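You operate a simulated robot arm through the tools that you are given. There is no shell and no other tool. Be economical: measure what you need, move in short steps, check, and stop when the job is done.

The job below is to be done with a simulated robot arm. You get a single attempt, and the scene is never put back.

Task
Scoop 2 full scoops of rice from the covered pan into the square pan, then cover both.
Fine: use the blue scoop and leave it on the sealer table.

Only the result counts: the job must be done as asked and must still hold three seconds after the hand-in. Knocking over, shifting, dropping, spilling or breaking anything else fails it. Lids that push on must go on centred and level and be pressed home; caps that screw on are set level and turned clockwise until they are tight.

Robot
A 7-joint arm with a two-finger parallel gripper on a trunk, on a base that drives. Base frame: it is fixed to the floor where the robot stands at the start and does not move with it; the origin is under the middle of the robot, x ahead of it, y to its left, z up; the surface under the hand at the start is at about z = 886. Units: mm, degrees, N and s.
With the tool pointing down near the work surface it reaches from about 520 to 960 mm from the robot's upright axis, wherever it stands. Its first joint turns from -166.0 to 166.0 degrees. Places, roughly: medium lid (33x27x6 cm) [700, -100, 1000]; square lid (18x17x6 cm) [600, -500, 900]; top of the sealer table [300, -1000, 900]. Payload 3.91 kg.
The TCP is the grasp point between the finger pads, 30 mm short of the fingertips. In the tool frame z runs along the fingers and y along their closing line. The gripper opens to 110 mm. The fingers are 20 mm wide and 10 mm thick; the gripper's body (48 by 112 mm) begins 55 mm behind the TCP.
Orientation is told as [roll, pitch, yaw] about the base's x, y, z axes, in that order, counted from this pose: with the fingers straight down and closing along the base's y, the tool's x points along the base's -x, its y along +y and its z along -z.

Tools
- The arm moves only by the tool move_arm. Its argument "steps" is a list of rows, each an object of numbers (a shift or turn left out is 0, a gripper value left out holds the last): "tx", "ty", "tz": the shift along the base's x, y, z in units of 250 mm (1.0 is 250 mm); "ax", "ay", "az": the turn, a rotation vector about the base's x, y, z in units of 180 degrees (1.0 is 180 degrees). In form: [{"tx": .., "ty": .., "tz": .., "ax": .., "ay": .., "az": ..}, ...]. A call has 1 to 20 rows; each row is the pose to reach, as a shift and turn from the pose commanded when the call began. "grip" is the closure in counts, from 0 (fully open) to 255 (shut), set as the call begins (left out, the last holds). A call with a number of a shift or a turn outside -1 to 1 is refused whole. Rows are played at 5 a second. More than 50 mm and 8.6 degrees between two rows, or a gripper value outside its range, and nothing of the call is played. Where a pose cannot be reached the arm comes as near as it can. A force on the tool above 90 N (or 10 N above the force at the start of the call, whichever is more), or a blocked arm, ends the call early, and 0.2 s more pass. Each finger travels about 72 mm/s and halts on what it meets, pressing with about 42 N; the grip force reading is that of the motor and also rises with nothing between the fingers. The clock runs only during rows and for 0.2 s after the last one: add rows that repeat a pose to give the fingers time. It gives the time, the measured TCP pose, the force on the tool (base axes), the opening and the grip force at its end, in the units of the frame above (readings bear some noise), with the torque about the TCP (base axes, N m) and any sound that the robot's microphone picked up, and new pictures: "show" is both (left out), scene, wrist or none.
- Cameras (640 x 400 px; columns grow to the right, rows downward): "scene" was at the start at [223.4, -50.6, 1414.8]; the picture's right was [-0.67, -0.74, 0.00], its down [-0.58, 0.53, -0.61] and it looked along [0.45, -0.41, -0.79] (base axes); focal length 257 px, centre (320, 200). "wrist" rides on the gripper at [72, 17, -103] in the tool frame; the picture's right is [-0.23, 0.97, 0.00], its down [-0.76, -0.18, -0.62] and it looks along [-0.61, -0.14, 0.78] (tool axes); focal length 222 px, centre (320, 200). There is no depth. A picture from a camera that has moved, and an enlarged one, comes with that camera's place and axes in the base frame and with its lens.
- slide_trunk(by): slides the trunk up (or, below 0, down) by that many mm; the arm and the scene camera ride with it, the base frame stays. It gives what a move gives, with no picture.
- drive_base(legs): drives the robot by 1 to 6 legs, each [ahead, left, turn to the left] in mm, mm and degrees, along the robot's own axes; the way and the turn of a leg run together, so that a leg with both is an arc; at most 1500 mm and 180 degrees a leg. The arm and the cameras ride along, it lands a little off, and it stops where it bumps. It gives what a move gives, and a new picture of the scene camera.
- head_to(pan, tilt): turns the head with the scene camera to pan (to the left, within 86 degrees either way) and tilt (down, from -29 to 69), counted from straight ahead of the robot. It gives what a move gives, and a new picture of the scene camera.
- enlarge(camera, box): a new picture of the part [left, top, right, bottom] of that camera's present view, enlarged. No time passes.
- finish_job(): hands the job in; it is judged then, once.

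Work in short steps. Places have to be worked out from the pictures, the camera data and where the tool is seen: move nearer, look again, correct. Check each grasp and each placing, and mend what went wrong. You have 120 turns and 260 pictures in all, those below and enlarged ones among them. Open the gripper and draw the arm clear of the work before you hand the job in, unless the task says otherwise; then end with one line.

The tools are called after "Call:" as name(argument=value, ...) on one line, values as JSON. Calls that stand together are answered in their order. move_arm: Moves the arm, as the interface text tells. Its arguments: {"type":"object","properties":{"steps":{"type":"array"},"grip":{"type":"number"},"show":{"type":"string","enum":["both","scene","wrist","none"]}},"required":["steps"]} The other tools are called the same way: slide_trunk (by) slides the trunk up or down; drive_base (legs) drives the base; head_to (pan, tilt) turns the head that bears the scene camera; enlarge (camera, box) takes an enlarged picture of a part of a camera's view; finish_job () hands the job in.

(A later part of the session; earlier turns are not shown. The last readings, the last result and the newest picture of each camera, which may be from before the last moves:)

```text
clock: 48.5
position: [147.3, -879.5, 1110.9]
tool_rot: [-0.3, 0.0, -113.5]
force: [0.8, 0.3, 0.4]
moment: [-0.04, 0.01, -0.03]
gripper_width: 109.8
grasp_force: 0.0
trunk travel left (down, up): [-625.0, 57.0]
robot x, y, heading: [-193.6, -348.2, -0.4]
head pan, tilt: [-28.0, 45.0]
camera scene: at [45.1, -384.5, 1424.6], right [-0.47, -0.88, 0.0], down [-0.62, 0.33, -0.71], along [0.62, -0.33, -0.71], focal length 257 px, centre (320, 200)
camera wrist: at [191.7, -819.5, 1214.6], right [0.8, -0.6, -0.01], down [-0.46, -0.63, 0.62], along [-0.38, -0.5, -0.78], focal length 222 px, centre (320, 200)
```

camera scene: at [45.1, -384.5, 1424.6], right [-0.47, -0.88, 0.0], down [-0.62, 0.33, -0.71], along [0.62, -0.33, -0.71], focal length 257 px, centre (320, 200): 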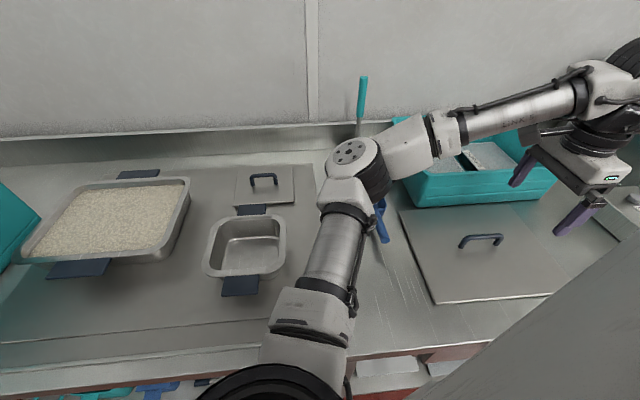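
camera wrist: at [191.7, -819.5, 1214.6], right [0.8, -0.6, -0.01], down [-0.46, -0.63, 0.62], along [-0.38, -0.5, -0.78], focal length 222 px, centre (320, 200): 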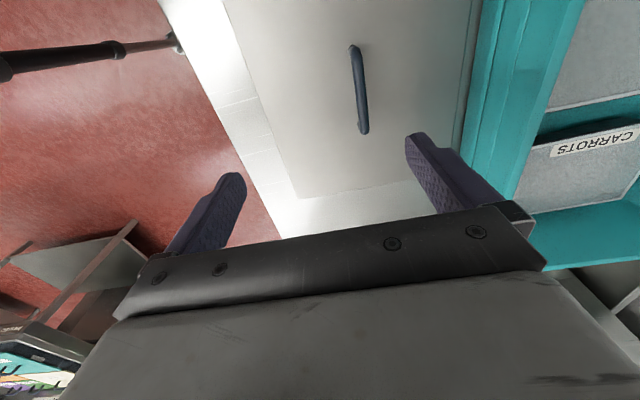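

The lid shifted about 48 mm toward the bin as the fingers opened (handle now near [190,-905]). I'll check it against the bin.

Call:
enlarge(camera="scene", box=[360, 120, 640, 320])

Call:
enlarge(camera="wrist", box=[160, 0, 640, 240])

```text
2.00 times, centred on (500, 220) of scene
camera zoom: at [45.1, -384.5, 1424.6], right [-0.47, -0.88, 0.0], down [-0.62, 0.33, -0.71], along [0.62, -0.33, -0.71], focal length 514 px, centre (-40, 160)
```

zoom: 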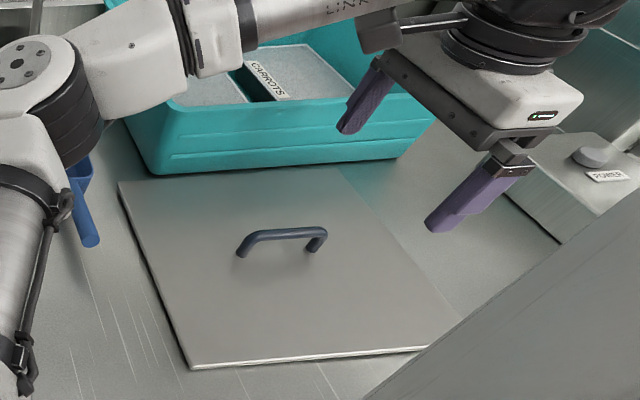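

```text
1.33 times, centred on (400, 120) of wrist
camera zoom: at [191.7, -819.5, 1214.6], right [0.8, -0.6, -0.01], down [-0.46, -0.63, 0.62], along [-0.38, -0.5, -0.78], focal length 296 px, centre (213, 307)
```

zoom: 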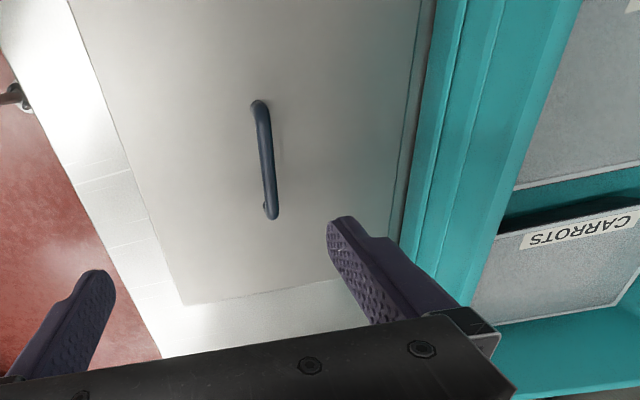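

The lid rests clear of the bin with a small gap. Next the scoop: I'll bring the hand toward the handle end and yaw on to about -212°, so the wrist camera will be on top when the hand tilts forward.

Call:
move_arm(steps=[{"ty": 0.08, "tx": 0.01, "az": -0.045}, {"ty": 0.16, "tx": 0.02, "az": -0.09}, {"ty": 0.24, "tx": 0.03, "az": -0.135}, {"ty": 0.32, "tx": 0.04, "az": -0.18}, {"ty": 0.4, "tx": 0.05, "az": -0.225}, {"ty": 0.48, "tx": 0.06, "az": -0.27}, {"ty": 0.56, "tx": 0.07, "az": -0.315}, {"ty": 0.64, "tx": 0.08, "az": -0.36}, {"ty": 0.72, "tx": 0.09, "az": -0.405}, {"ty": 0.8, "tx": 0.1, "az": -0.45}, {"ty": 0.88, "tx": 0.11, "az": -0.495}, {"ty": 0.92, "tx": 0.12, "az": -0.54}, {"ty": 0.92, "tx": 0.12, "az": -0.54}], show="both")

```text
clock: 51.2
position: [176.4, -650.8, 1110.3]
tool_rot: [-0.3, 0.0, 149.2]
force: [-0.6, 0.3, -0.8]
moment: [0.0, 0.01, -0.02]
gripper_width: 110.2
grasp_force: 0.0
trunk travel left (down, up): [-625.0, 57.0]
robot x, y, heading: [-197.7, -345.5, 0.1]
head pan, tilt: [-28.0, 45.0]
camera scene: at [44.8, -384.3, 1424.6], right [-0.47, -0.88, 0.0], down [-0.62, 0.33, -0.71], along [0.62, -0.33, -0.71], focal length 257 px, centre (320, 200)
camera wrist: at [229.3, -702.6, 1214.0], right [-0.69, -0.72, 0.0], down [-0.56, 0.54, 0.62], along [-0.45, 0.44, -0.78], focal length 222 px, centre (320, 200)
```

scene: 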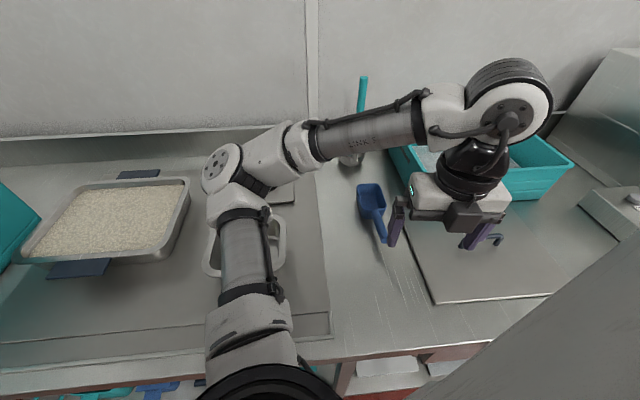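
wrist: 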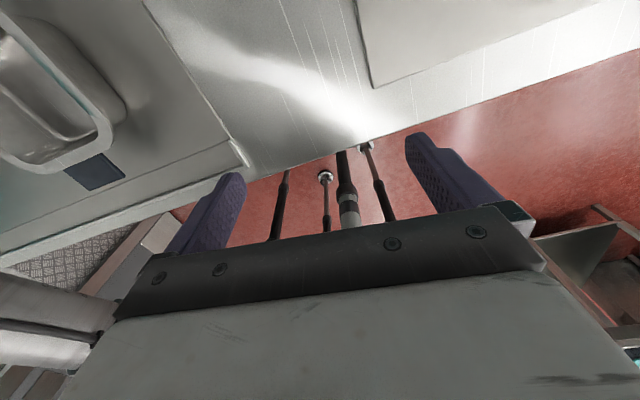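

Yaw -211° works. Now tilt the hand forward ~50° toward the scoop, to view and approach its handle along its length.

Call:
move_arm(steps=[{"ax": -0.024, "ay": -0.04}, {"ax": -0.048, "ay": -0.08}, {"ax": -0.072, "ay": -0.12}, {"ax": -0.096, "ay": -0.16}, {"ax": -0.12, "ay": -0.2}, {"ax": -0.144, "ay": -0.24}, {"ax": -0.144, "ay": -0.24}], show="both")

```text
clock: 52.9
position: [175.6, -663.4, 1117.4]
tool_rot: [0.0, 50.4, 149.5]
force: [-0.1, -1.0, -1.5]
moment: [0.01, 0.03, 0.0]
gripper_width: 110.4
grasp_force: 0.0
out of reach, approached as far as the arm can: row 6, 7
trunk travel left (down, up): [-625.0, 57.0]
robot x, y, heading: [-194.7, -341.4, -0.3]
head pan, tilt: [-28.0, 45.0]
camera scene: at [45.1, -384.1, 1424.6], right [-0.47, -0.88, 0.0], down [-0.62, 0.33, -0.71], along [0.62, -0.33, -0.71], focal length 257 px, centre (320, 200)
camera wrist: at [138.5, -659.8, 1239.2], right [-0.62, -0.76, -0.18], down [-0.74, 0.64, -0.19], along [0.26, 0.01, -0.97], focal length 222 px, centre (320, 200)
```

scene: 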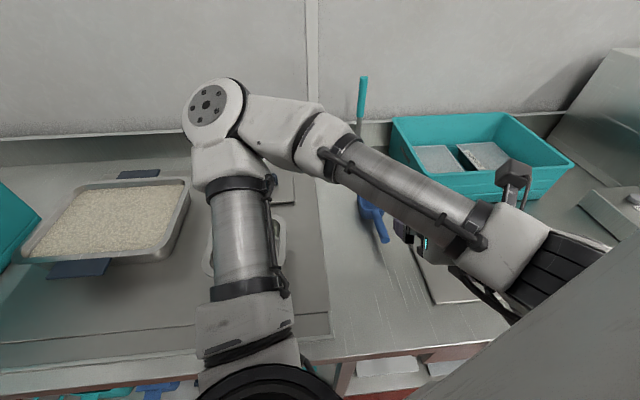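
wrist: 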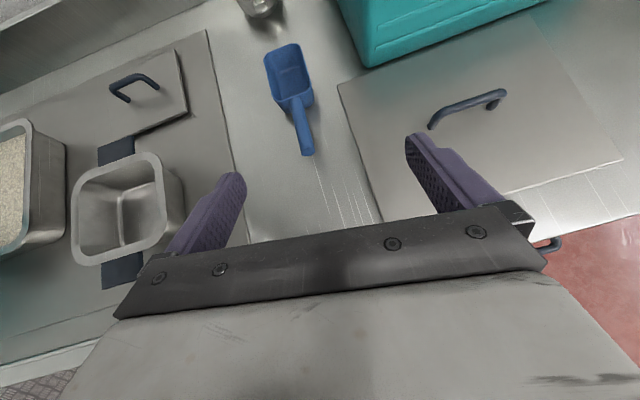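

This view is excellent: scoop handle and bowl directly ahead of the hand. The arm is too folded here, so I'll drive back and a bit left.

Call:
drive_base(legs=[[-110, 95, 0]])

Call:
move_arm(steps=[{"tx": 0.15, "ty": -0.1, "tz": -0.05}, {"tx": 0.32, "ty": -0.2, "tz": -0.1}, {"tx": 0.48, "ty": -0.28, "tz": -0.16}, {"tx": 0.6, "ty": -0.36, "tz": -0.22}, {"tx": 0.6, "ty": -0.36, "tz": -0.22}], show="both")

```text
clock: 54.2
position: [69.8, -568.9, 1117.4]
tool_rot: [0.0, 50.4, 149.2]
force: [-0.7, 0.2, 0.0]
moment: [0.01, -0.07, -0.03]
gripper_width: 110.3
grasp_force: 0.0
trunk travel left (down, up): [-625.0, 57.0]
robot x, y, heading: [-301.6, -251.4, -0.1]
head pan, tilt: [-28.0, 45.0]
camera scene: at [-62.4, -290.2, 1424.8], right [-0.47, -0.88, 0.0], down [-0.62, 0.33, -0.71], along [0.62, -0.34, -0.71], focal length 257 px, centre (320, 200)
```

scene: 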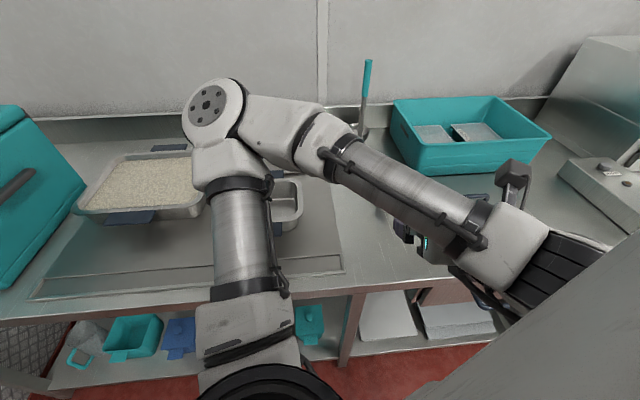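

```text
refused: row 2 steps farther than a row can; nothing moved
```

Row too long; I'll repeat with shorter rows toward a point behind and above the handle end.

Call:
move_arm(steps=[{"tx": 0.13, "ty": -0.07, "tz": -0.04}, {"tx": 0.26, "ty": -0.14, "tz": -0.08}, {"tx": 0.39, "ty": -0.21, "tz": -0.13}, {"tx": 0.52, "ty": -0.28, "tz": -0.18}, {"tx": 0.62, "ty": -0.33, "tz": -0.25}, {"tx": 0.7, "ty": -0.364, "tz": -0.35}, {"tx": 0.7, "ty": -0.364, "tz": -0.35}], show="both")

```text
clock: 55.8
position: [245.1, -660.5, 1030.0]
tool_rot: [0.0, 50.5, 149.2]
force: [0.3, 0.1, -0.1]
moment: [-0.01, -0.02, -0.01]
gripper_width: 109.9
grasp_force: 0.0
trunk travel left (down, up): [-625.0, 57.0]
robot x, y, heading: [-301.6, -251.2, -0.3]
head pan, tilt: [-28.0, 45.0]
camera scene: at [-61.9, -290.7, 1424.7], right [-0.47, -0.88, 0.0], down [-0.62, 0.34, -0.71], along [0.62, -0.34, -0.71], focal length 257 px, centre (320, 200)
camera wrist: at [207.5, -657.6, 1152.0], right [-0.62, -0.76, -0.18], down [-0.74, 0.65, -0.19], along [0.26, 0.01, -0.97], focal length 222 px, centre (320, 200)
```

scene: 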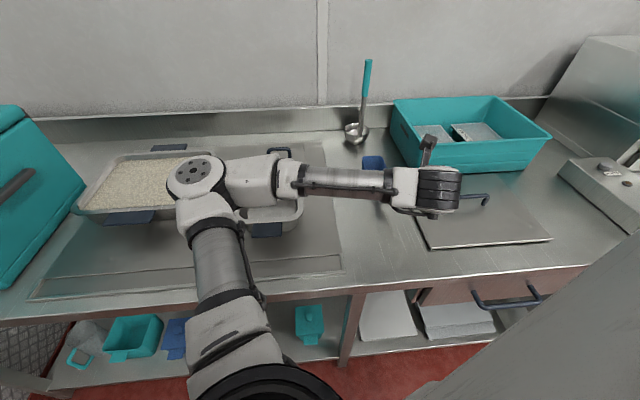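
wrist: 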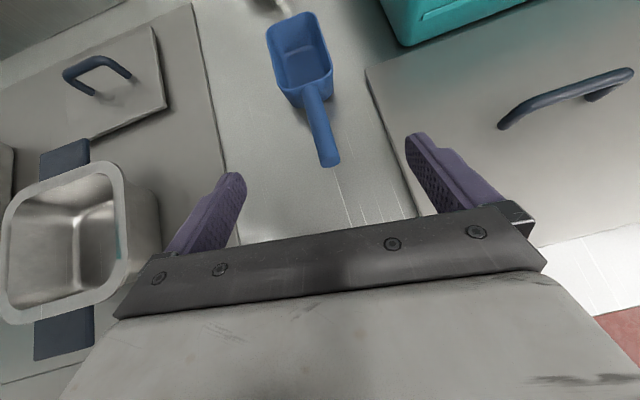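

Handle end is near [292,-690,929], junction near [383,-735,905]; the scoop points about -25°. I'll adjust yaw, tilt to ~60°, partly close the fingers and hover above the handle.

Call:
move_arm(steps=[{"tx": 0.08, "ty": -0.04, "az": 0.017, "ax": -0.011, "ay": -0.024}, {"tx": 0.2, "ty": -0.1, "tz": -0.05, "az": 0.033, "ax": -0.0223, "ay": -0.048}, {"tx": 0.3, "ty": -0.16, "tz": -0.16, "az": 0.033, "ax": -0.0223, "ay": -0.048}, {"tx": 0.3, "ty": -0.17, "tz": -0.2, "az": 0.033, "ax": -0.0223, "ay": -0.048}, {"tx": 0.3, "ty": -0.17, "tz": -0.2, "az": 0.033, "ax": -0.0223, "ay": -0.048}], grip=110, show="both")

```text
clock: 57.0
position: [320.2, -704.0, 978.9]
tool_rot: [-1.1, 59.9, 154.5]
force: [0.0, 0.8, 0.1]
moment: [0.0, -0.03, 0.0]
gripper_width: 62.8
grasp_force: 0.0
trunk travel left (down, up): [-625.0, 57.0]
robot x, y, heading: [-302.4, -249.0, -0.1]
head pan, tilt: [-28.0, 45.0]
camera scene: at [-61.7, -290.7, 1424.6], right [-0.47, -0.88, 0.0], down [-0.62, 0.34, -0.71], along [0.62, -0.34, -0.71], focal length 257 px, centre (320, 200)
camera wrist: at [264.3, -696.3, 1093.1], right [-0.51, -0.84, -0.2], down [-0.76, 0.55, -0.34], along [0.4, -0.02, -0.92], focal length 222 px, centre (320, 200)
```

scene: 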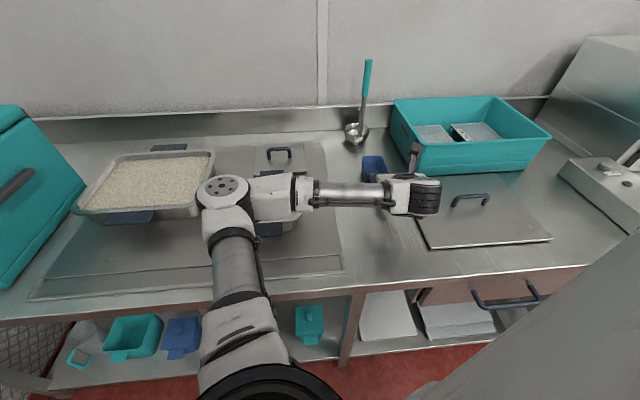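
wrist: 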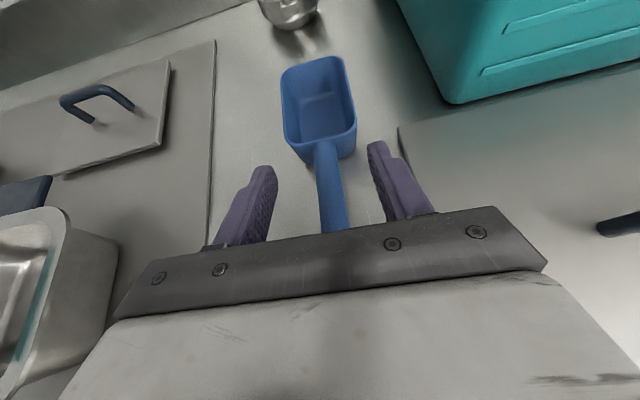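

Well aligned: the handle lies midway between the fingers. Lower to z≈922 and look.

Call:
move_arm(steps=[{"tz": -0.1}, {"tz": -0.18}, {"tz": -0.225}, {"tz": -0.225}], show="wrist")

```text
clock: 58.0
position: [319.4, -702.3, 922.9]
tool_rot: [-0.9, 59.9, 154.6]
force: [0.6, -0.3, 0.0]
moment: [-0.02, 0.0, 0.02]
gripper_width: 62.5
grasp_force: 0.1
trunk travel left (down, up): [-625.0, 57.0]
robot x, y, heading: [-302.5, -248.6, -0.2]
head pan, tilt: [-28.0, 45.0]
camera wrist: at [263.9, -695.6, 1037.8], right [-0.51, -0.84, -0.2], down [-0.76, 0.55, -0.34], along [0.4, -0.02, -0.92], focal length 222 px, centre (320, 200)
```

wrist: 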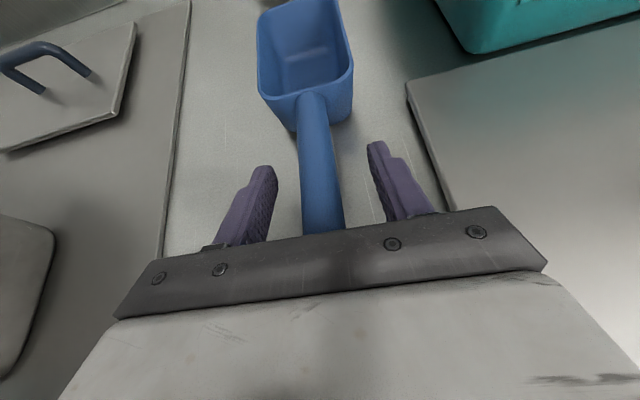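

Close on the handle.

Call:
move_arm(steps=[{}, {}, {}, {}], grip=255, show="wrist")

```text
clock: 59.0
position: [320.5, -701.5, 922.8]
tool_rot: [-1.0, 59.9, 154.5]
force: [0.6, 0.4, 0.1]
moment: [-0.01, -0.04, 0.07]
gripper_width: 21.0
grasp_force: 41.9
trunk travel left (down, up): [-625.0, 57.0]
robot x, y, heading: [-301.0, -255.2, -0.3]
head pan, tilt: [-28.0, 45.0]
camera wrist: at [263.9, -695.6, 1037.9], right [-0.51, -0.84, -0.2], down [-0.76, 0.55, -0.34], along [0.4, -0.02, -0.92], focal length 222 px, centre (320, 200)
```

wrist: 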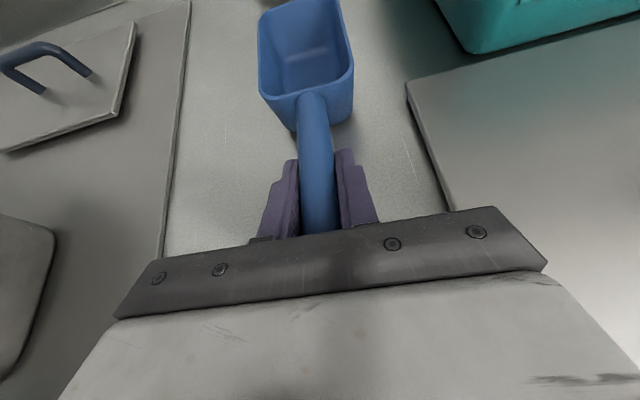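

Gripped at 21 mm. Lift the scoop and check how it hangs.

Call:
move_arm(steps=[{"tz": 0.1}, {"tz": 0.25}, {"tz": 0.4}, {"tz": 0.55}, {"tz": 0.7}, {"tz": 0.7}], show="both")

Call:
enlarge(camera="scene", box=[300, 60, 500, 200])

```text
clock: 60.4
position: [318.4, -700.7, 1098.6]
tool_rot: [-1.0, 59.8, 154.5]
force: [0.3, 1.0, -1.0]
moment: [0.01, 0.09, 0.0]
gripper_width: 21.2
grasp_force: 41.5
trunk travel left (down, up): [-625.0, 57.0]
robot x, y, heading: [-302.9, -254.0, -0.5]
head pan, tilt: [-28.0, 45.0]
camera scene: at [-61.5, -290.8, 1424.6], right [-0.47, -0.88, 0.0], down [-0.62, 0.34, -0.71], along [0.62, -0.34, -0.71], focal length 257 px, centre (320, 200)
camera wrist: at [262.9, -694.0, 1213.1], right [-0.51, -0.84, -0.2], down [-0.76, 0.55, -0.34], along [0.4, -0.02, -0.92], focal length 222 px, centre (320, 200)
```

scene: 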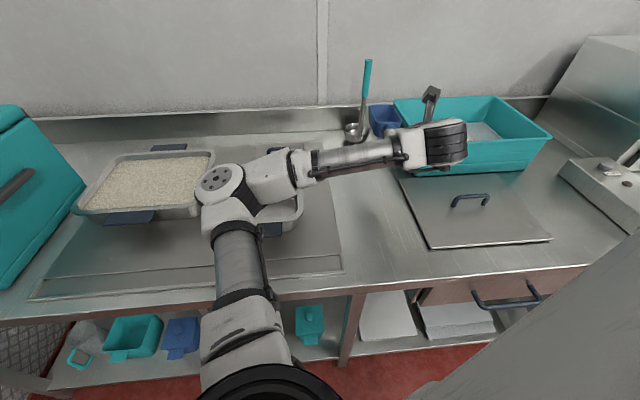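
wrist: 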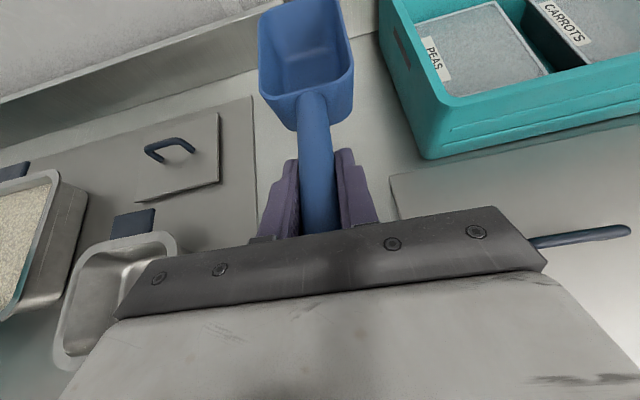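

```text
2.86 times, centred on (400, 130) of scene
camera zoom: at [-61.5, -290.8, 1424.6], right [-0.47, -0.88, 0.0], down [-0.62, 0.34, -0.71], along [0.62, -0.34, -0.71], focal length 734 px, centre (91, 400)
```

zoom: 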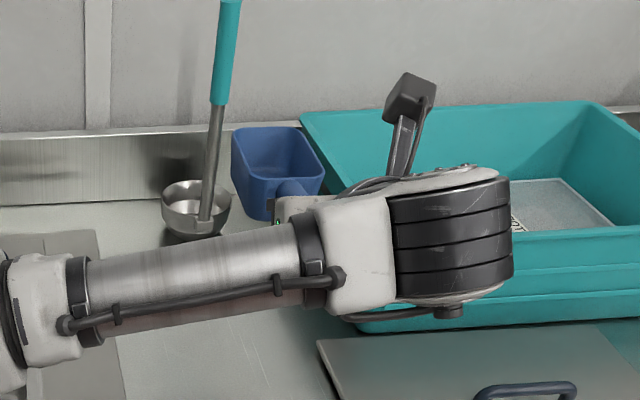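

The scoop holds firm and level; it is a walled cup. I'll pitch it nose-down (hand to vertical) while carrying it high toward the rice pan.

Call:
move_arm(steps=[{"tx": 0.03, "ty": 0.1, "tz": 0.04, "ax": 0.0179, "ay": 0.0376}, {"tx": 0.06, "ty": 0.22, "tz": 0.08, "ax": 0.0358, "ay": 0.0752}, {"tx": 0.1, "ty": 0.35, "tz": 0.12, "ax": 0.0537, "ay": 0.1128}, {"tx": 0.14, "ty": 0.48, "tz": 0.16, "ax": 0.0716, "ay": 0.1504}, {"tx": 0.18, "ty": 0.61, "tz": 0.2, "ax": 0.0895, "ay": 0.188}, {"tx": 0.22, "ty": 0.74, "tz": 0.25, "ax": 0.1074, "ay": 0.2256}, {"tx": 0.26, "ty": 0.87, "tz": 0.3, "ax": 0.1253, "ay": 0.2632}, {"tx": 0.3, "ty": 1.0, "tz": 0.3, "ax": 0.143, "ay": 0.301}, {"tx": 0.3, "ty": 1.0, "tz": 0.3, "ax": 0.143, "ay": 0.301}], show="scene")

```text
clock: 62.4
position: [393.7, -450.6, 1173.1]
tool_rot: [-0.9, -0.3, 154.4]
force: [0.3, 0.1, -1.1]
moment: [0.01, 0.02, -0.03]
gripper_width: 21.4
grasp_force: 41.9
trunk travel left (down, up): [-625.0, 57.0]
robot x, y, heading: [-299.2, -252.0, -0.3]
head pan, tilt: [-28.0, 45.0]
camera scene: at [-61.7, -291.0, 1424.6], right [-0.47, -0.88, 0.0], down [-0.62, 0.34, -0.71], along [0.62, -0.34, -0.71], focal length 257 px, centre (320, 200)
```

scene: 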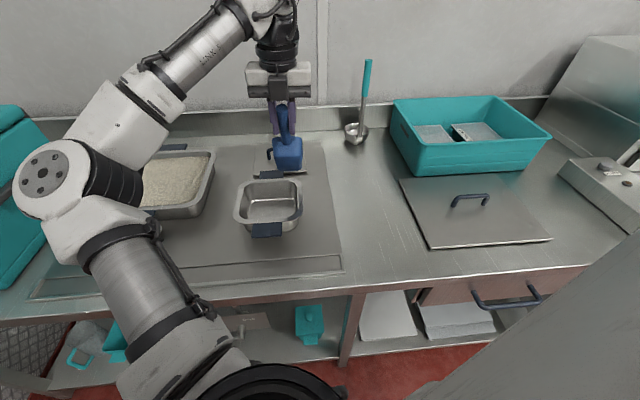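

Elbow stays in front of the table and clear of the box as we swing on. Continue to above the front part of the rice pan.

Call:
move_arm(steps=[{"tx": 0.05, "ty": 0.16}, {"tx": 0.1, "ty": 0.32}, {"tx": 0.15, "ty": 0.48}, {"tx": 0.2, "ty": 0.64}, {"tx": 0.25, "ty": 0.8}, {"tx": 0.3, "ty": 0.96}, {"tx": 0.3, "ty": 1.0}], show="none")

Call:
move_arm(steps=[{"tx": 0.09, "ty": 0.14, "az": 0.008}, {"tx": 0.18, "ty": 0.28, "az": 0.016}, {"tx": 0.27, "ty": 0.42, "az": 0.017}, {"tx": 0.292, "ty": 0.493, "az": 0.017}, {"tx": 0.292, "ty": 0.493, "az": 0.017}], show="both")

```text
clock: 64.0
position: [470.3, -202.9, 1175.7]
tool_rot: [-1.0, -0.1, 154.5]
force: [-0.2, -0.5, -0.1]
moment: [0.02, 0.05, 0.02]
gripper_width: 21.1
grasp_force: 41.7
trunk travel left (down, up): [-625.0, 57.0]
robot x, y, heading: [-300.6, -252.5, -0.4]
head pan, tilt: [-28.0, 45.0]
```

```text
clock: 65.2
position: [496.3, -154.7, 1171.8]
tool_rot: [-0.8, 0.0, 157.6]
force: [-0.2, -0.1, -1.2]
moment: [0.03, 0.03, 0.01]
gripper_width: 21.0
grasp_force: 41.9
out of reach, approached as far as the arm can: row 2, 3, 4, 5
trunk travel left (down, up): [-625.0, 57.0]
robot x, y, heading: [-302.3, -252.4, -0.2]
head pan, tilt: [-28.0, 45.0]
camera scene: at [-61.6, -290.7, 1424.6], right [-0.47, -0.88, 0.0], down [-0.62, 0.34, -0.71], along [0.62, -0.34, -0.71], focal length 257 px, centre (320, 200)
camera wrist: at [555.7, -199.6, 1275.5], right [-0.58, -0.81, -0.02], down [-0.64, 0.44, 0.63], along [-0.5, 0.37, -0.78], focal length 222 px, centre (320, 200)
```

scene: 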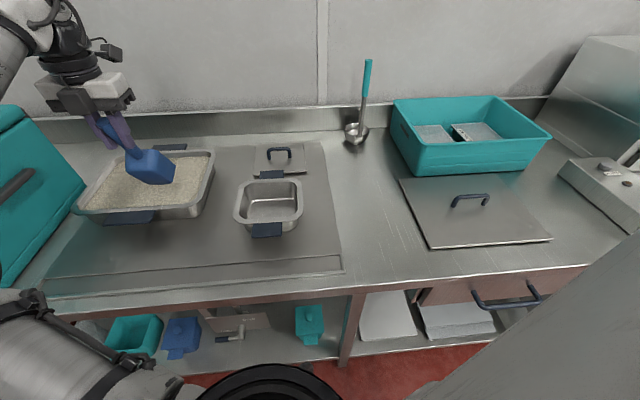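
wrist: 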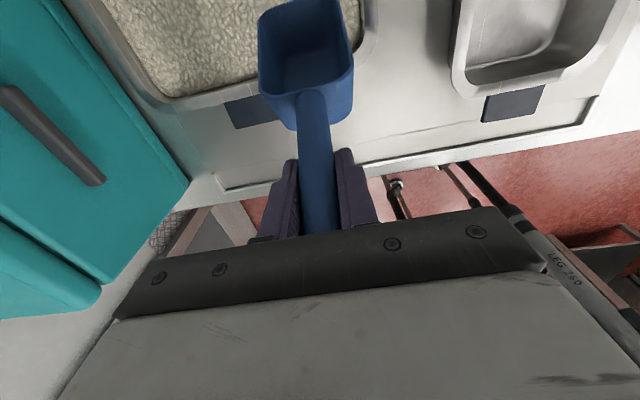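

Reach limit here. I'll drive the base forward 120 mm and see.

Call:
drive_base(legs=[[120, 0, 0]])

Call:
move_arm(steps=[{"tx": -0.09, "ty": 0.08}, {"tx": -0.18, "ty": 0.16}, {"tx": -0.29, "ty": 0.24, "tz": -0.1}, {"tx": -0.29, "ty": 0.31, "tz": -0.2}, {"tx": -0.29, "ty": 0.31, "tz": -0.2}], show="both")

```text
clock: 66.5
position: [617.9, -155.3, 1170.4]
tool_rot: [-0.9, -0.1, 157.7]
force: [0.4, 0.4, -1.8]
moment: [0.01, 0.05, -0.01]
gripper_width: 21.4
grasp_force: 41.4
trunk travel left (down, up): [-625.0, 57.0]
robot x, y, heading: [-181.4, -254.7, -0.3]
head pan, tilt: [-28.0, 45.0]
camera scene: at [60.3, -291.1, 1424.3], right [-0.47, -0.88, 0.0], down [-0.62, 0.33, -0.71], along [0.62, -0.33, -0.71], focal length 257 px, centre (320, 200)
```

scene: 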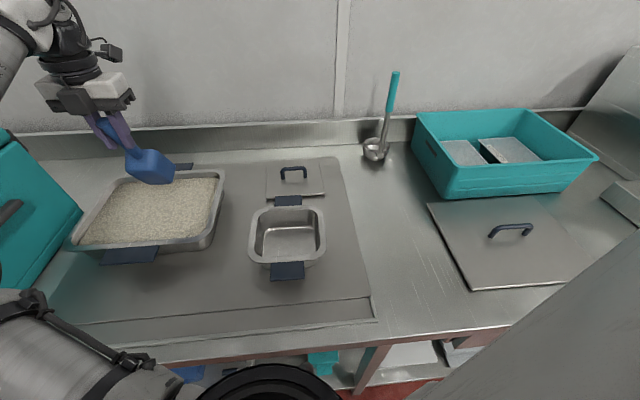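

```text
clock: 67.7
position: [544.7, -77.5, 1122.2]
tool_rot: [-1.0, -0.1, 157.7]
force: [0.5, -0.5, -0.1]
moment: [0.02, 0.02, 0.0]
gripper_width: 21.2
grasp_force: 41.7
trunk travel left (down, up): [-625.0, 57.0]
robot x, y, heading: [-180.4, -254.7, -0.1]
head pan, tilt: [-28.0, 45.0]
camera scene: at [58.9, -291.3, 1424.7], right [-0.47, -0.88, 0.0], down [-0.62, 0.33, -0.71], along [0.62, -0.33, -0.71], focal length 257 px, centre (320, 200)
camera wrist: at [603.7, -122.4, 1226.5], right [-0.58, -0.82, -0.02], down [-0.64, 0.44, 0.63], along [-0.5, 0.37, -0.78], focal length 222 px, centre (320, 200)
```

scene: 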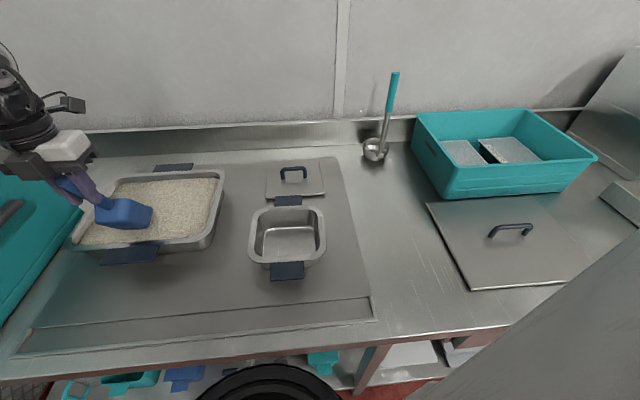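
wrist: 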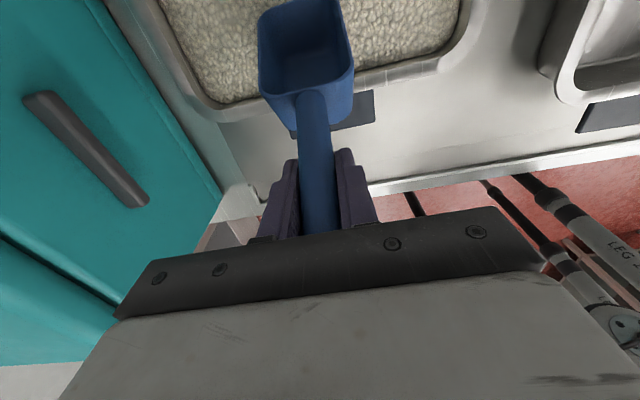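

Bowl geometry checks out against the wrist view (lip ~145 mm below the TCP, 89 mm ahead). I lower the nose into the front part of the rice, to about 906 for the lowest corner.

Call:
move_arm(steps=[{"tx": -0.012, "ty": -0.03, "tz": -0.06}, {"tx": -0.012, "ty": -0.03, "tz": -0.12}, {"tx": -0.012, "ty": -0.03, "tz": -0.17}, {"tx": -0.012, "ty": -0.03, "tz": -0.2}, {"tx": -0.012, "ty": -0.03, "tz": -0.2}], show="both")

```text
clock: 68.9
position: [539.9, -86.5, 1071.8]
tool_rot: [-0.8, -0.1, 157.6]
force: [-0.5, -0.3, -0.5]
moment: [0.0, 0.02, 0.02]
gripper_width: 21.2
grasp_force: 42.2
trunk travel left (down, up): [-625.0, 57.0]
robot x, y, heading: [-181.1, -252.4, -0.1]
head pan, tilt: [-28.0, 45.0]
camera scene: at [59.1, -291.2, 1424.6], right [-0.47, -0.88, 0.0], down [-0.62, 0.33, -0.71], along [0.62, -0.33, -0.71], focal length 257 px, centre (320, 200)
camera wrist: at [601.2, -130.3, 1175.3], right [-0.58, -0.81, -0.02], down [-0.64, 0.44, 0.63], along [-0.5, 0.37, -0.78], focal length 222 px, centre (320, 200)
```

scene: 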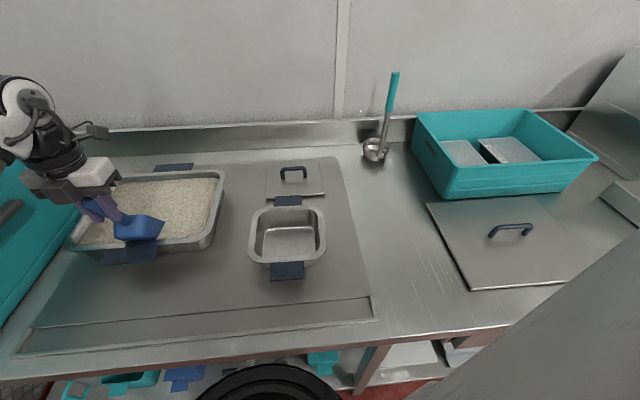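
wrist: 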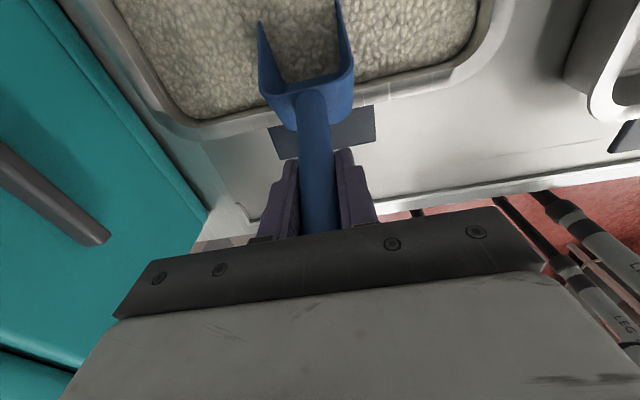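

The nose is in the rice with no significant resistance. Now push forward 70–80 mm at depth, roll the nose up and lift out level.

Call:
move_arm(steps=[{"tx": 0.0665, "ty": -0.0276, "tz": -0.02}, {"tx": 0.133, "ty": -0.055, "tz": -0.036}, {"tx": 0.1996, "ty": -0.0827, "tz": -0.036}, {"tx": 0.2587, "ty": -0.1072, "tz": -0.036}, {"tx": 0.281, "ty": -0.1164, "tz": -0.056, "ax": -0.016, "ay": -0.0385}, {"tx": 0.2957, "ty": -0.1226, "tz": -0.088, "ax": -0.0319, "ay": -0.077}, {"tx": 0.281, "ty": -0.1164, "tz": -0.104, "ax": -0.0468, "ay": -0.1129}, {"tx": 0.266, "ty": -0.11, "tz": -0.112, "ax": -0.0617, "ay": -0.1489}, {"tx": 0.244, "ty": -0.101, "tz": -0.104, "ax": -0.0766, "ay": -0.1848}, {"tx": 0.2218, "ty": -0.0919, "tz": -0.08, "ax": -0.0936, "ay": -0.2259}, {"tx": 0.207, "ty": -0.0858, "tz": -0.04, "ax": -0.1106, "ay": -0.2669}, {"tx": 0.2033, "ty": -0.0843, "tz": 0.012, "ax": -0.1277, "ay": -0.308}, {"tx": 0.2033, "ty": -0.0843, "tz": 0.152, "ax": -0.1277, "ay": -0.308}, {"tx": 0.2033, "ty": -0.0843, "tz": 0.31, "ax": -0.1277, "ay": -0.308}, {"tx": 0.2033, "ty": -0.0843, "tz": 0.31, "ax": -0.1277, "ay": -0.308}], show="both")

```text
clock: 72.1
position: [592.9, -107.0, 1148.6]
tool_rot: [-0.6, 59.8, 157.9]
force: [0.6, 0.4, -0.3]
moment: [0.02, 0.06, 0.0]
gripper_width: 21.0
grasp_force: 42.2
trunk travel left (down, up): [-625.0, 57.0]
robot x, y, heading: [-178.6, -253.3, -0.3]
head pan, tilt: [-28.0, 45.0]
camera scene: at [59.2, -291.1, 1424.6], right [-0.47, -0.88, 0.0], down [-0.62, 0.33, -0.71], along [0.62, -0.33, -0.71], focal length 257 px, centre (320, 200)
camera wrist: at [537.0, -103.4, 1263.6], right [-0.46, -0.86, -0.2], down [-0.79, 0.51, -0.35], along [0.4, 0.0, -0.92], focal length 222 px, centre (320, 200)
```

scene: 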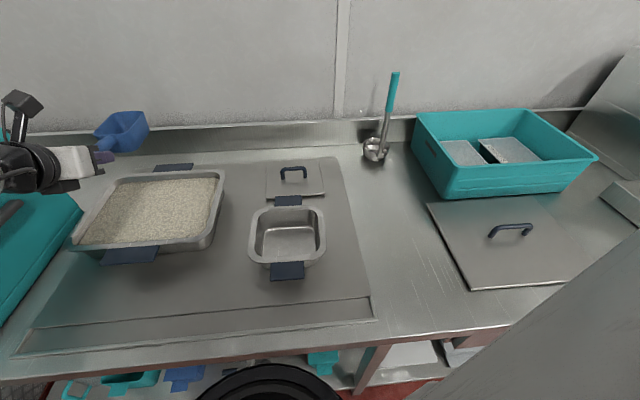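
wrist: 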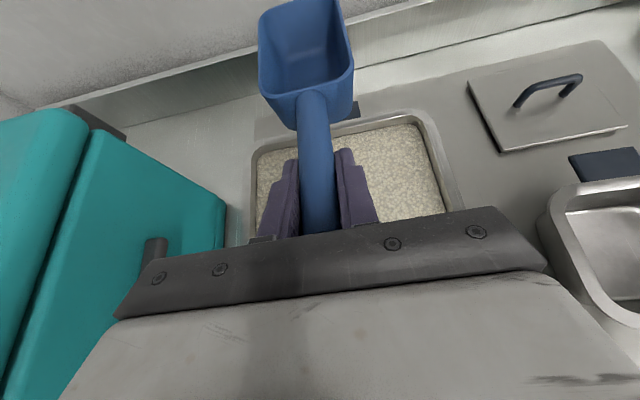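

The scoop came out empty: its centre never got below the rice surface (≈938) at such a steep pitch. I'll re-enter flatter: nose 25° down, then lay it to ~10° with the bowl deep, gripper staying just above the rim.

Call:
move_arm(steps=[{"tx": -0.0554, "ty": 0.023, "tz": -0.154, "ax": 0.017, "ay": 0.0411}, {"tx": -0.111, "ty": 0.046, "tz": -0.254, "ax": 0.034, "ay": 0.0822}, {"tx": -0.1626, "ty": 0.0674, "tz": -0.354, "ax": 0.0532, "ay": 0.1283}, {"tx": -0.1626, "ty": 0.0674, "tz": -0.474, "ax": 0.0532, "ay": 0.1283}, {"tx": -0.1441, "ty": 0.0597, "tz": -0.594, "ax": 0.0532, "ay": 0.1283}, {"tx": -0.1257, "ty": 0.0521, "tz": -0.67, "ax": 0.0372, "ay": 0.0898}, {"tx": -0.1072, "ty": 0.0444, "tz": -0.742, "ax": 0.0213, "ay": 0.0513}, {"tx": -0.1072, "ty": 0.0444, "tz": -0.742, "ax": 0.0213, "ay": 0.0513}], show="both")

```text
refused: row 3 steps farther than a row can; nothing moved
```

One row turned slightly too far; resend with even steps.

Call:
move_arm(steps=[{"tx": -0.0554, "ty": 0.023, "tz": -0.154, "ax": 0.0177, "ay": 0.0428}, {"tx": -0.111, "ty": 0.046, "tz": -0.254, "ax": 0.0355, "ay": 0.0855}, {"tx": -0.1626, "ty": 0.0674, "tz": -0.354, "ax": 0.0532, "ay": 0.1283}, {"tx": -0.1626, "ty": 0.0674, "tz": -0.474, "ax": 0.0532, "ay": 0.1283}, {"tx": -0.1441, "ty": 0.0597, "tz": -0.594, "ax": 0.0532, "ay": 0.1283}, {"tx": -0.1257, "ty": 0.0521, "tz": -0.67, "ax": 0.0372, "ay": 0.0898}, {"tx": -0.1072, "ty": 0.0444, "tz": -0.742, "ax": 0.0213, "ay": 0.0513}, {"tx": -0.1072, "ty": 0.0444, "tz": -0.742, "ax": 0.0213, "ay": 0.0513}], show="both")

```text
clock: 73.9
position: [564.2, -96.7, 963.6]
tool_rot: [-0.8, 50.0, 157.8]
force: [0.5, 0.6, -1.9]
moment: [0.08, 0.08, 0.01]
gripper_width: 21.0
grasp_force: 41.5
trunk travel left (down, up): [-625.0, 57.0]
robot x, y, heading: [-177.9, -247.2, -0.2]
head pan, tilt: [-28.0, 45.0]
camera scene: at [59.3, -291.2, 1424.5], right [-0.47, -0.88, 0.0], down [-0.62, 0.33, -0.71], along [0.62, -0.33, -0.71], focal length 257 px, centre (320, 200)
camera wrist: at [527.1, -100.3, 1085.4], right [-0.5, -0.85, -0.18], down [-0.83, 0.52, -0.18], along [0.25, 0.06, -0.97], focal length 222 px, centre (320, 200)
```

scene: 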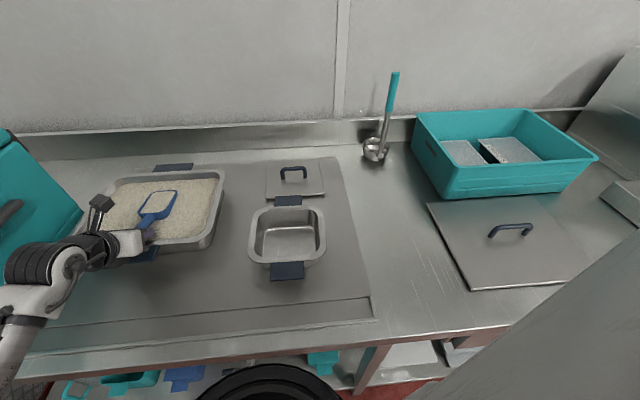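
wrist: 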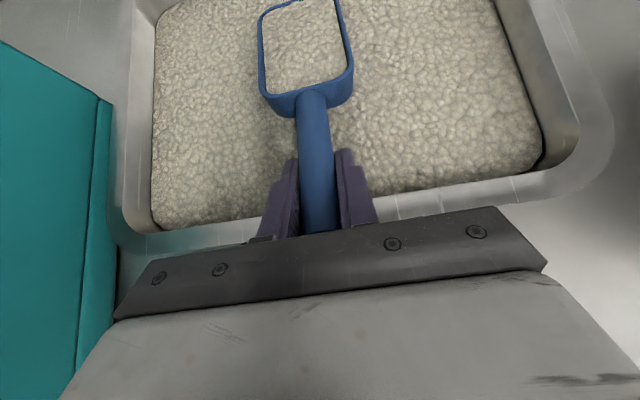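

The bowl is now submerged to its rim in the rice. Push forward a little, level it at depth, and lift gently.

Call:
move_arm(steps=[{"tx": 0.037, "ty": -0.0153}, {"tx": 0.0813, "ty": -0.0337}, {"tx": 0.1183, "ty": -0.049}, {"tx": 0.1183, "ty": -0.049, "tz": -0.04, "ax": -0.0106, "ay": -0.0257}, {"tx": 0.1183, "ty": -0.049, "tz": -0.034, "ax": -0.0213, "ay": -0.0513}, {"tx": 0.1183, "ty": -0.049, "tz": 0.0, "ax": -0.0213, "ay": -0.0513}, {"tx": 0.1183, "ty": -0.049, "tz": 0.06, "ax": -0.0213, "ay": -0.0513}, {"tx": 0.1183, "ty": -0.049, "tz": 0.14, "ax": -0.0213, "ay": -0.0513}, {"tx": 0.1183, "ty": -0.049, "tz": 0.26, "ax": -0.0213, "ay": -0.0513}, {"tx": 0.1183, "ty": -0.049, "tz": 0.38, "ax": -0.0213, "ay": -0.0513}, {"tx": 0.1183, "ty": -0.049, "tz": 0.38, "ax": -0.0213, "ay": -0.0513}], show="both")

```text
clock: 76.3
position: [593.7, -111.1, 1058.5]
tool_rot: [-0.7, 59.9, 157.8]
force: [0.4, -0.8, -1.9]
moment: [0.1, 0.26, -0.01]
gripper_width: 21.5
grasp_force: 41.7
trunk travel left (down, up): [-625.0, 57.0]
robot x, y, heading: [-181.9, -251.1, -0.1]
head pan, tilt: [-28.0, 45.0]
camera scene: at [59.4, -291.1, 1424.6], right [-0.47, -0.88, 0.0], down [-0.62, 0.33, -0.71], along [0.62, -0.33, -0.71], focal length 257 px, centre (320, 200)
camera wrist: at [539.3, -105.6, 1173.2], right [-0.46, -0.86, -0.2], down [-0.79, 0.51, -0.35], along [0.4, 0.0, -0.92], focal length 222 px, centre (320, 200)
```

scene: 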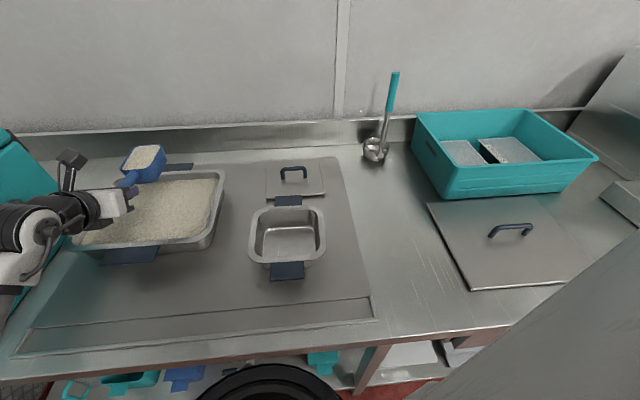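
wrist: 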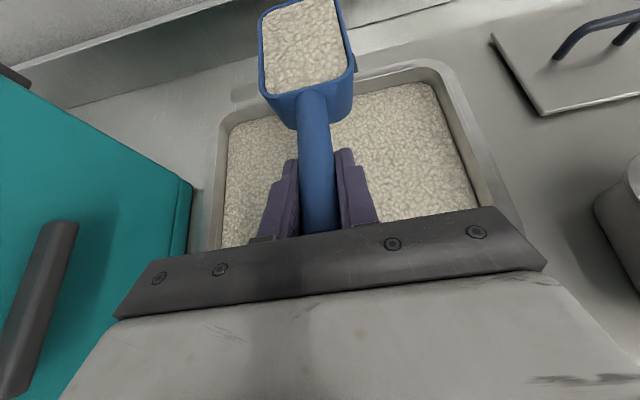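

A full scoop. Carry it level toward the square pan (centre near [415,-400], rim ≈946) with gentle steps.

Call:
move_arm(steps=[{"tz": 0.08}, {"tx": -0.06, "ty": -0.08, "tz": 0.15}, {"tx": -0.14, "ty": -0.19, "tz": 0.17}, {"tx": -0.23, "ty": -0.3, "tz": 0.17}, {"tx": -0.32, "ty": -0.42, "tz": 0.17}, {"tx": -0.41, "ty": -0.54, "tz": 0.17}, {"tx": -0.5, "ty": -0.66, "tz": 0.17}, {"tx": -0.58, "ty": -0.77, "tz": 0.17}, {"tx": -0.63, "ty": -0.84, "tz": 0.17}, {"tx": -0.65, "ty": -0.87, "tz": 0.17}, {"tx": -0.65, "ty": -0.87, "tz": 0.17}], show="both")

```text
clock: 78.7
position: [474.0, -322.7, 1119.5]
tool_rot: [-0.6, 59.9, 157.9]
force: [0.3, -0.2, -2.9]
moment: [0.13, 0.28, 0.03]
gripper_width: 21.5
grasp_force: 41.6
out of reach, approached as far as the arm can: row 7, 8, 9, 10, 11
trunk travel left (down, up): [-625.0, 57.0]
robot x, y, heading: [-181.8, -253.4, -0.3]
head pan, tilt: [-28.0, 45.0]
camera scene: at [59.3, -291.1, 1424.6], right [-0.47, -0.88, 0.0], down [-0.62, 0.33, -0.71], along [0.62, -0.33, -0.71], focal length 257 px, centre (320, 200)
camera wrist: at [418.5, -318.5, 1234.9], right [-0.46, -0.86, -0.2], down [-0.79, 0.51, -0.35], along [0.4, 0.0, -0.92], focal length 222 px, centre (320, 200)
```

scene: 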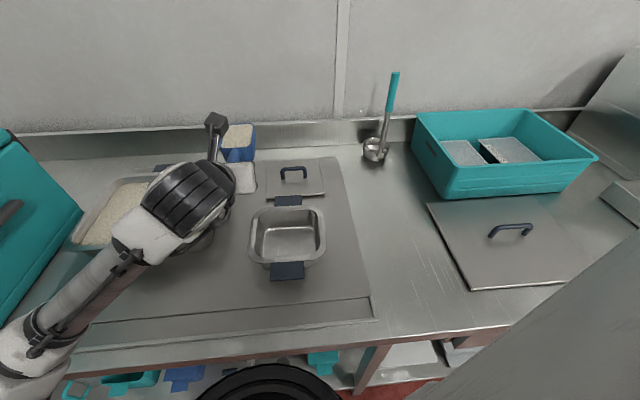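
wrist: 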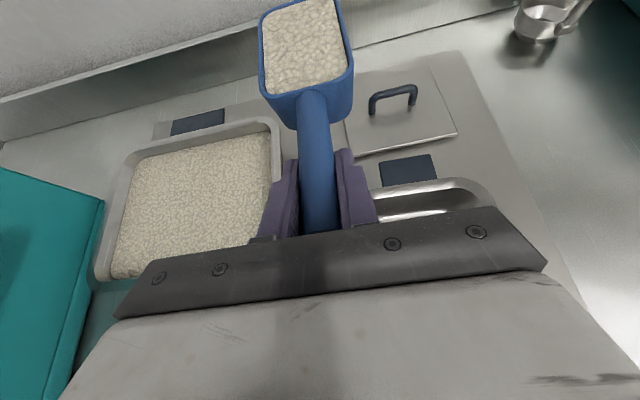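

The arm is at its inner reach with this tilt; I'll drive back 180 mm, which brings the bowl nearly over the square pan.

Call:
drive_base(legs=[[-60, 0, 0], [-60, 0, 0], [-60, 0, 0]])

Call:
move_arm(steps=[{}], show="wrist")

```text
clock: 80.8
position: [292.1, -322.1, 1120.9]
tool_rot: [-0.6, 60.0, 158.0]
force: [-0.5, -0.3, -2.6]
moment: [0.11, 0.31, 0.02]
gripper_width: 21.3
grasp_force: 42.3
trunk travel left (down, up): [-625.0, 57.0]
robot x, y, heading: [-364.9, -251.5, -0.4]
head pan, tilt: [-28.0, 45.0]
camera scene: at [-122.9, -290.4, 1424.8], right [-0.47, -0.88, 0.0], down [-0.62, 0.33, -0.71], along [0.62, -0.33, -0.71], focal length 257 px, centre (320, 200)
```

scene: 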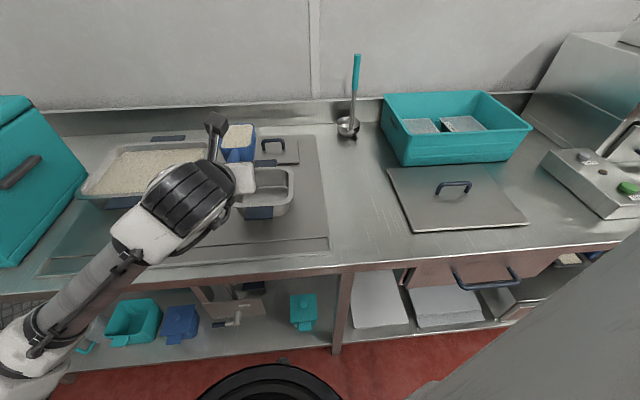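

```text
clock: 81.2
position: [292.9, -322.0, 1119.2]
tool_rot: [-0.6, 59.8, 157.9]
force: [-0.9, 0.7, -2.4]
moment: [0.11, 0.25, 0.02]
gripper_width: 21.5
grasp_force: 42.0
trunk travel left (down, up): [-625.0, 57.0]
robot x, y, heading: [-365.4, -251.2, -0.3]
head pan, tilt: [-28.0, 45.0]
camera wrist: at [237.2, -317.4, 1234.8], right [-0.46, -0.86, -0.2], down [-0.79, 0.51, -0.34], along [0.4, 0.0, -0.92], focal length 222 px, centre (320, 200)
```

wrist: 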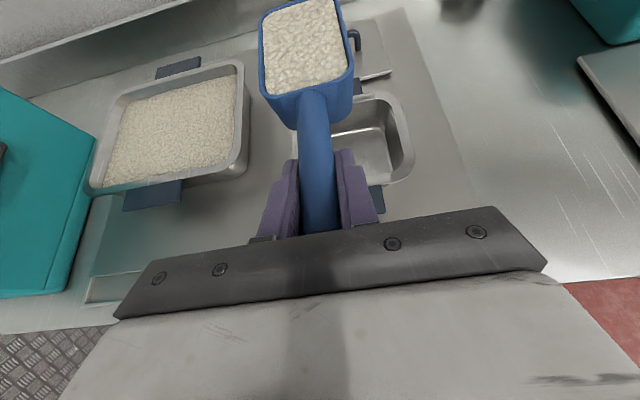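

Square pan centre ≈[415,-402]. I'll pour by rolling the hand about its own axis to the left; the bowl swings ~45 mm left and the spill goes further, so I first place the hand at about [300,-419], keeping height.

Call:
move_arm(steps=[{"tx": 0.006, "ty": -0.08}, {"tx": 0.012, "ty": -0.18}, {"tx": 0.02, "ty": -0.29}, {"tx": 0.026, "ty": -0.37}, {"tx": 0.026, "ty": -0.388}, {"tx": 0.026, "ty": -0.388}], show="both")

```text
clock: 82.6
position: [302.0, -419.7, 1120.1]
tool_rot: [-0.5, 60.0, 157.9]
force: [0.0, -0.3, -2.3]
moment: [0.12, 0.3, -0.01]
gripper_width: 21.2
grasp_force: 42.4
trunk travel left (down, up): [-625.0, 57.0]
robot x, y, heading: [-361.3, -249.7, 0.1]
head pan, tilt: [-28.0, 45.0]
camera scene: at [-121.9, -290.4, 1424.6], right [-0.47, -0.88, 0.0], down [-0.62, 0.33, -0.71], along [0.62, -0.33, -0.71], focal length 257 px, centre (320, 200)
camera wrist: at [245.6, -415.9, 1234.7], right [-0.46, -0.86, -0.2], down [-0.79, 0.51, -0.35], along [0.4, 0.0, -0.92], focal length 222 px, centre (320, 200)
```

scene: 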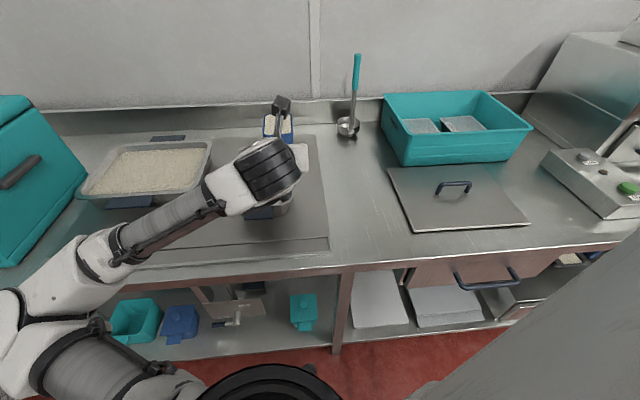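
wrist: 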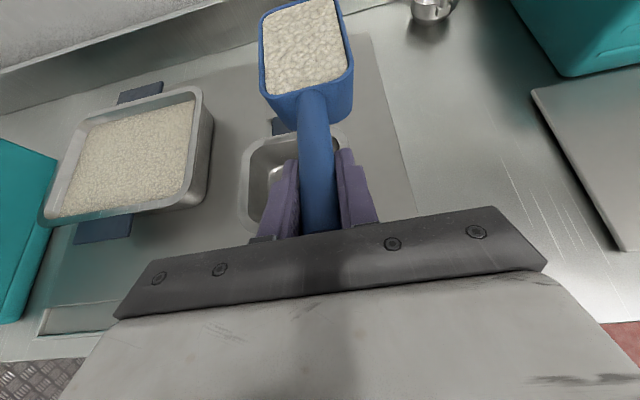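

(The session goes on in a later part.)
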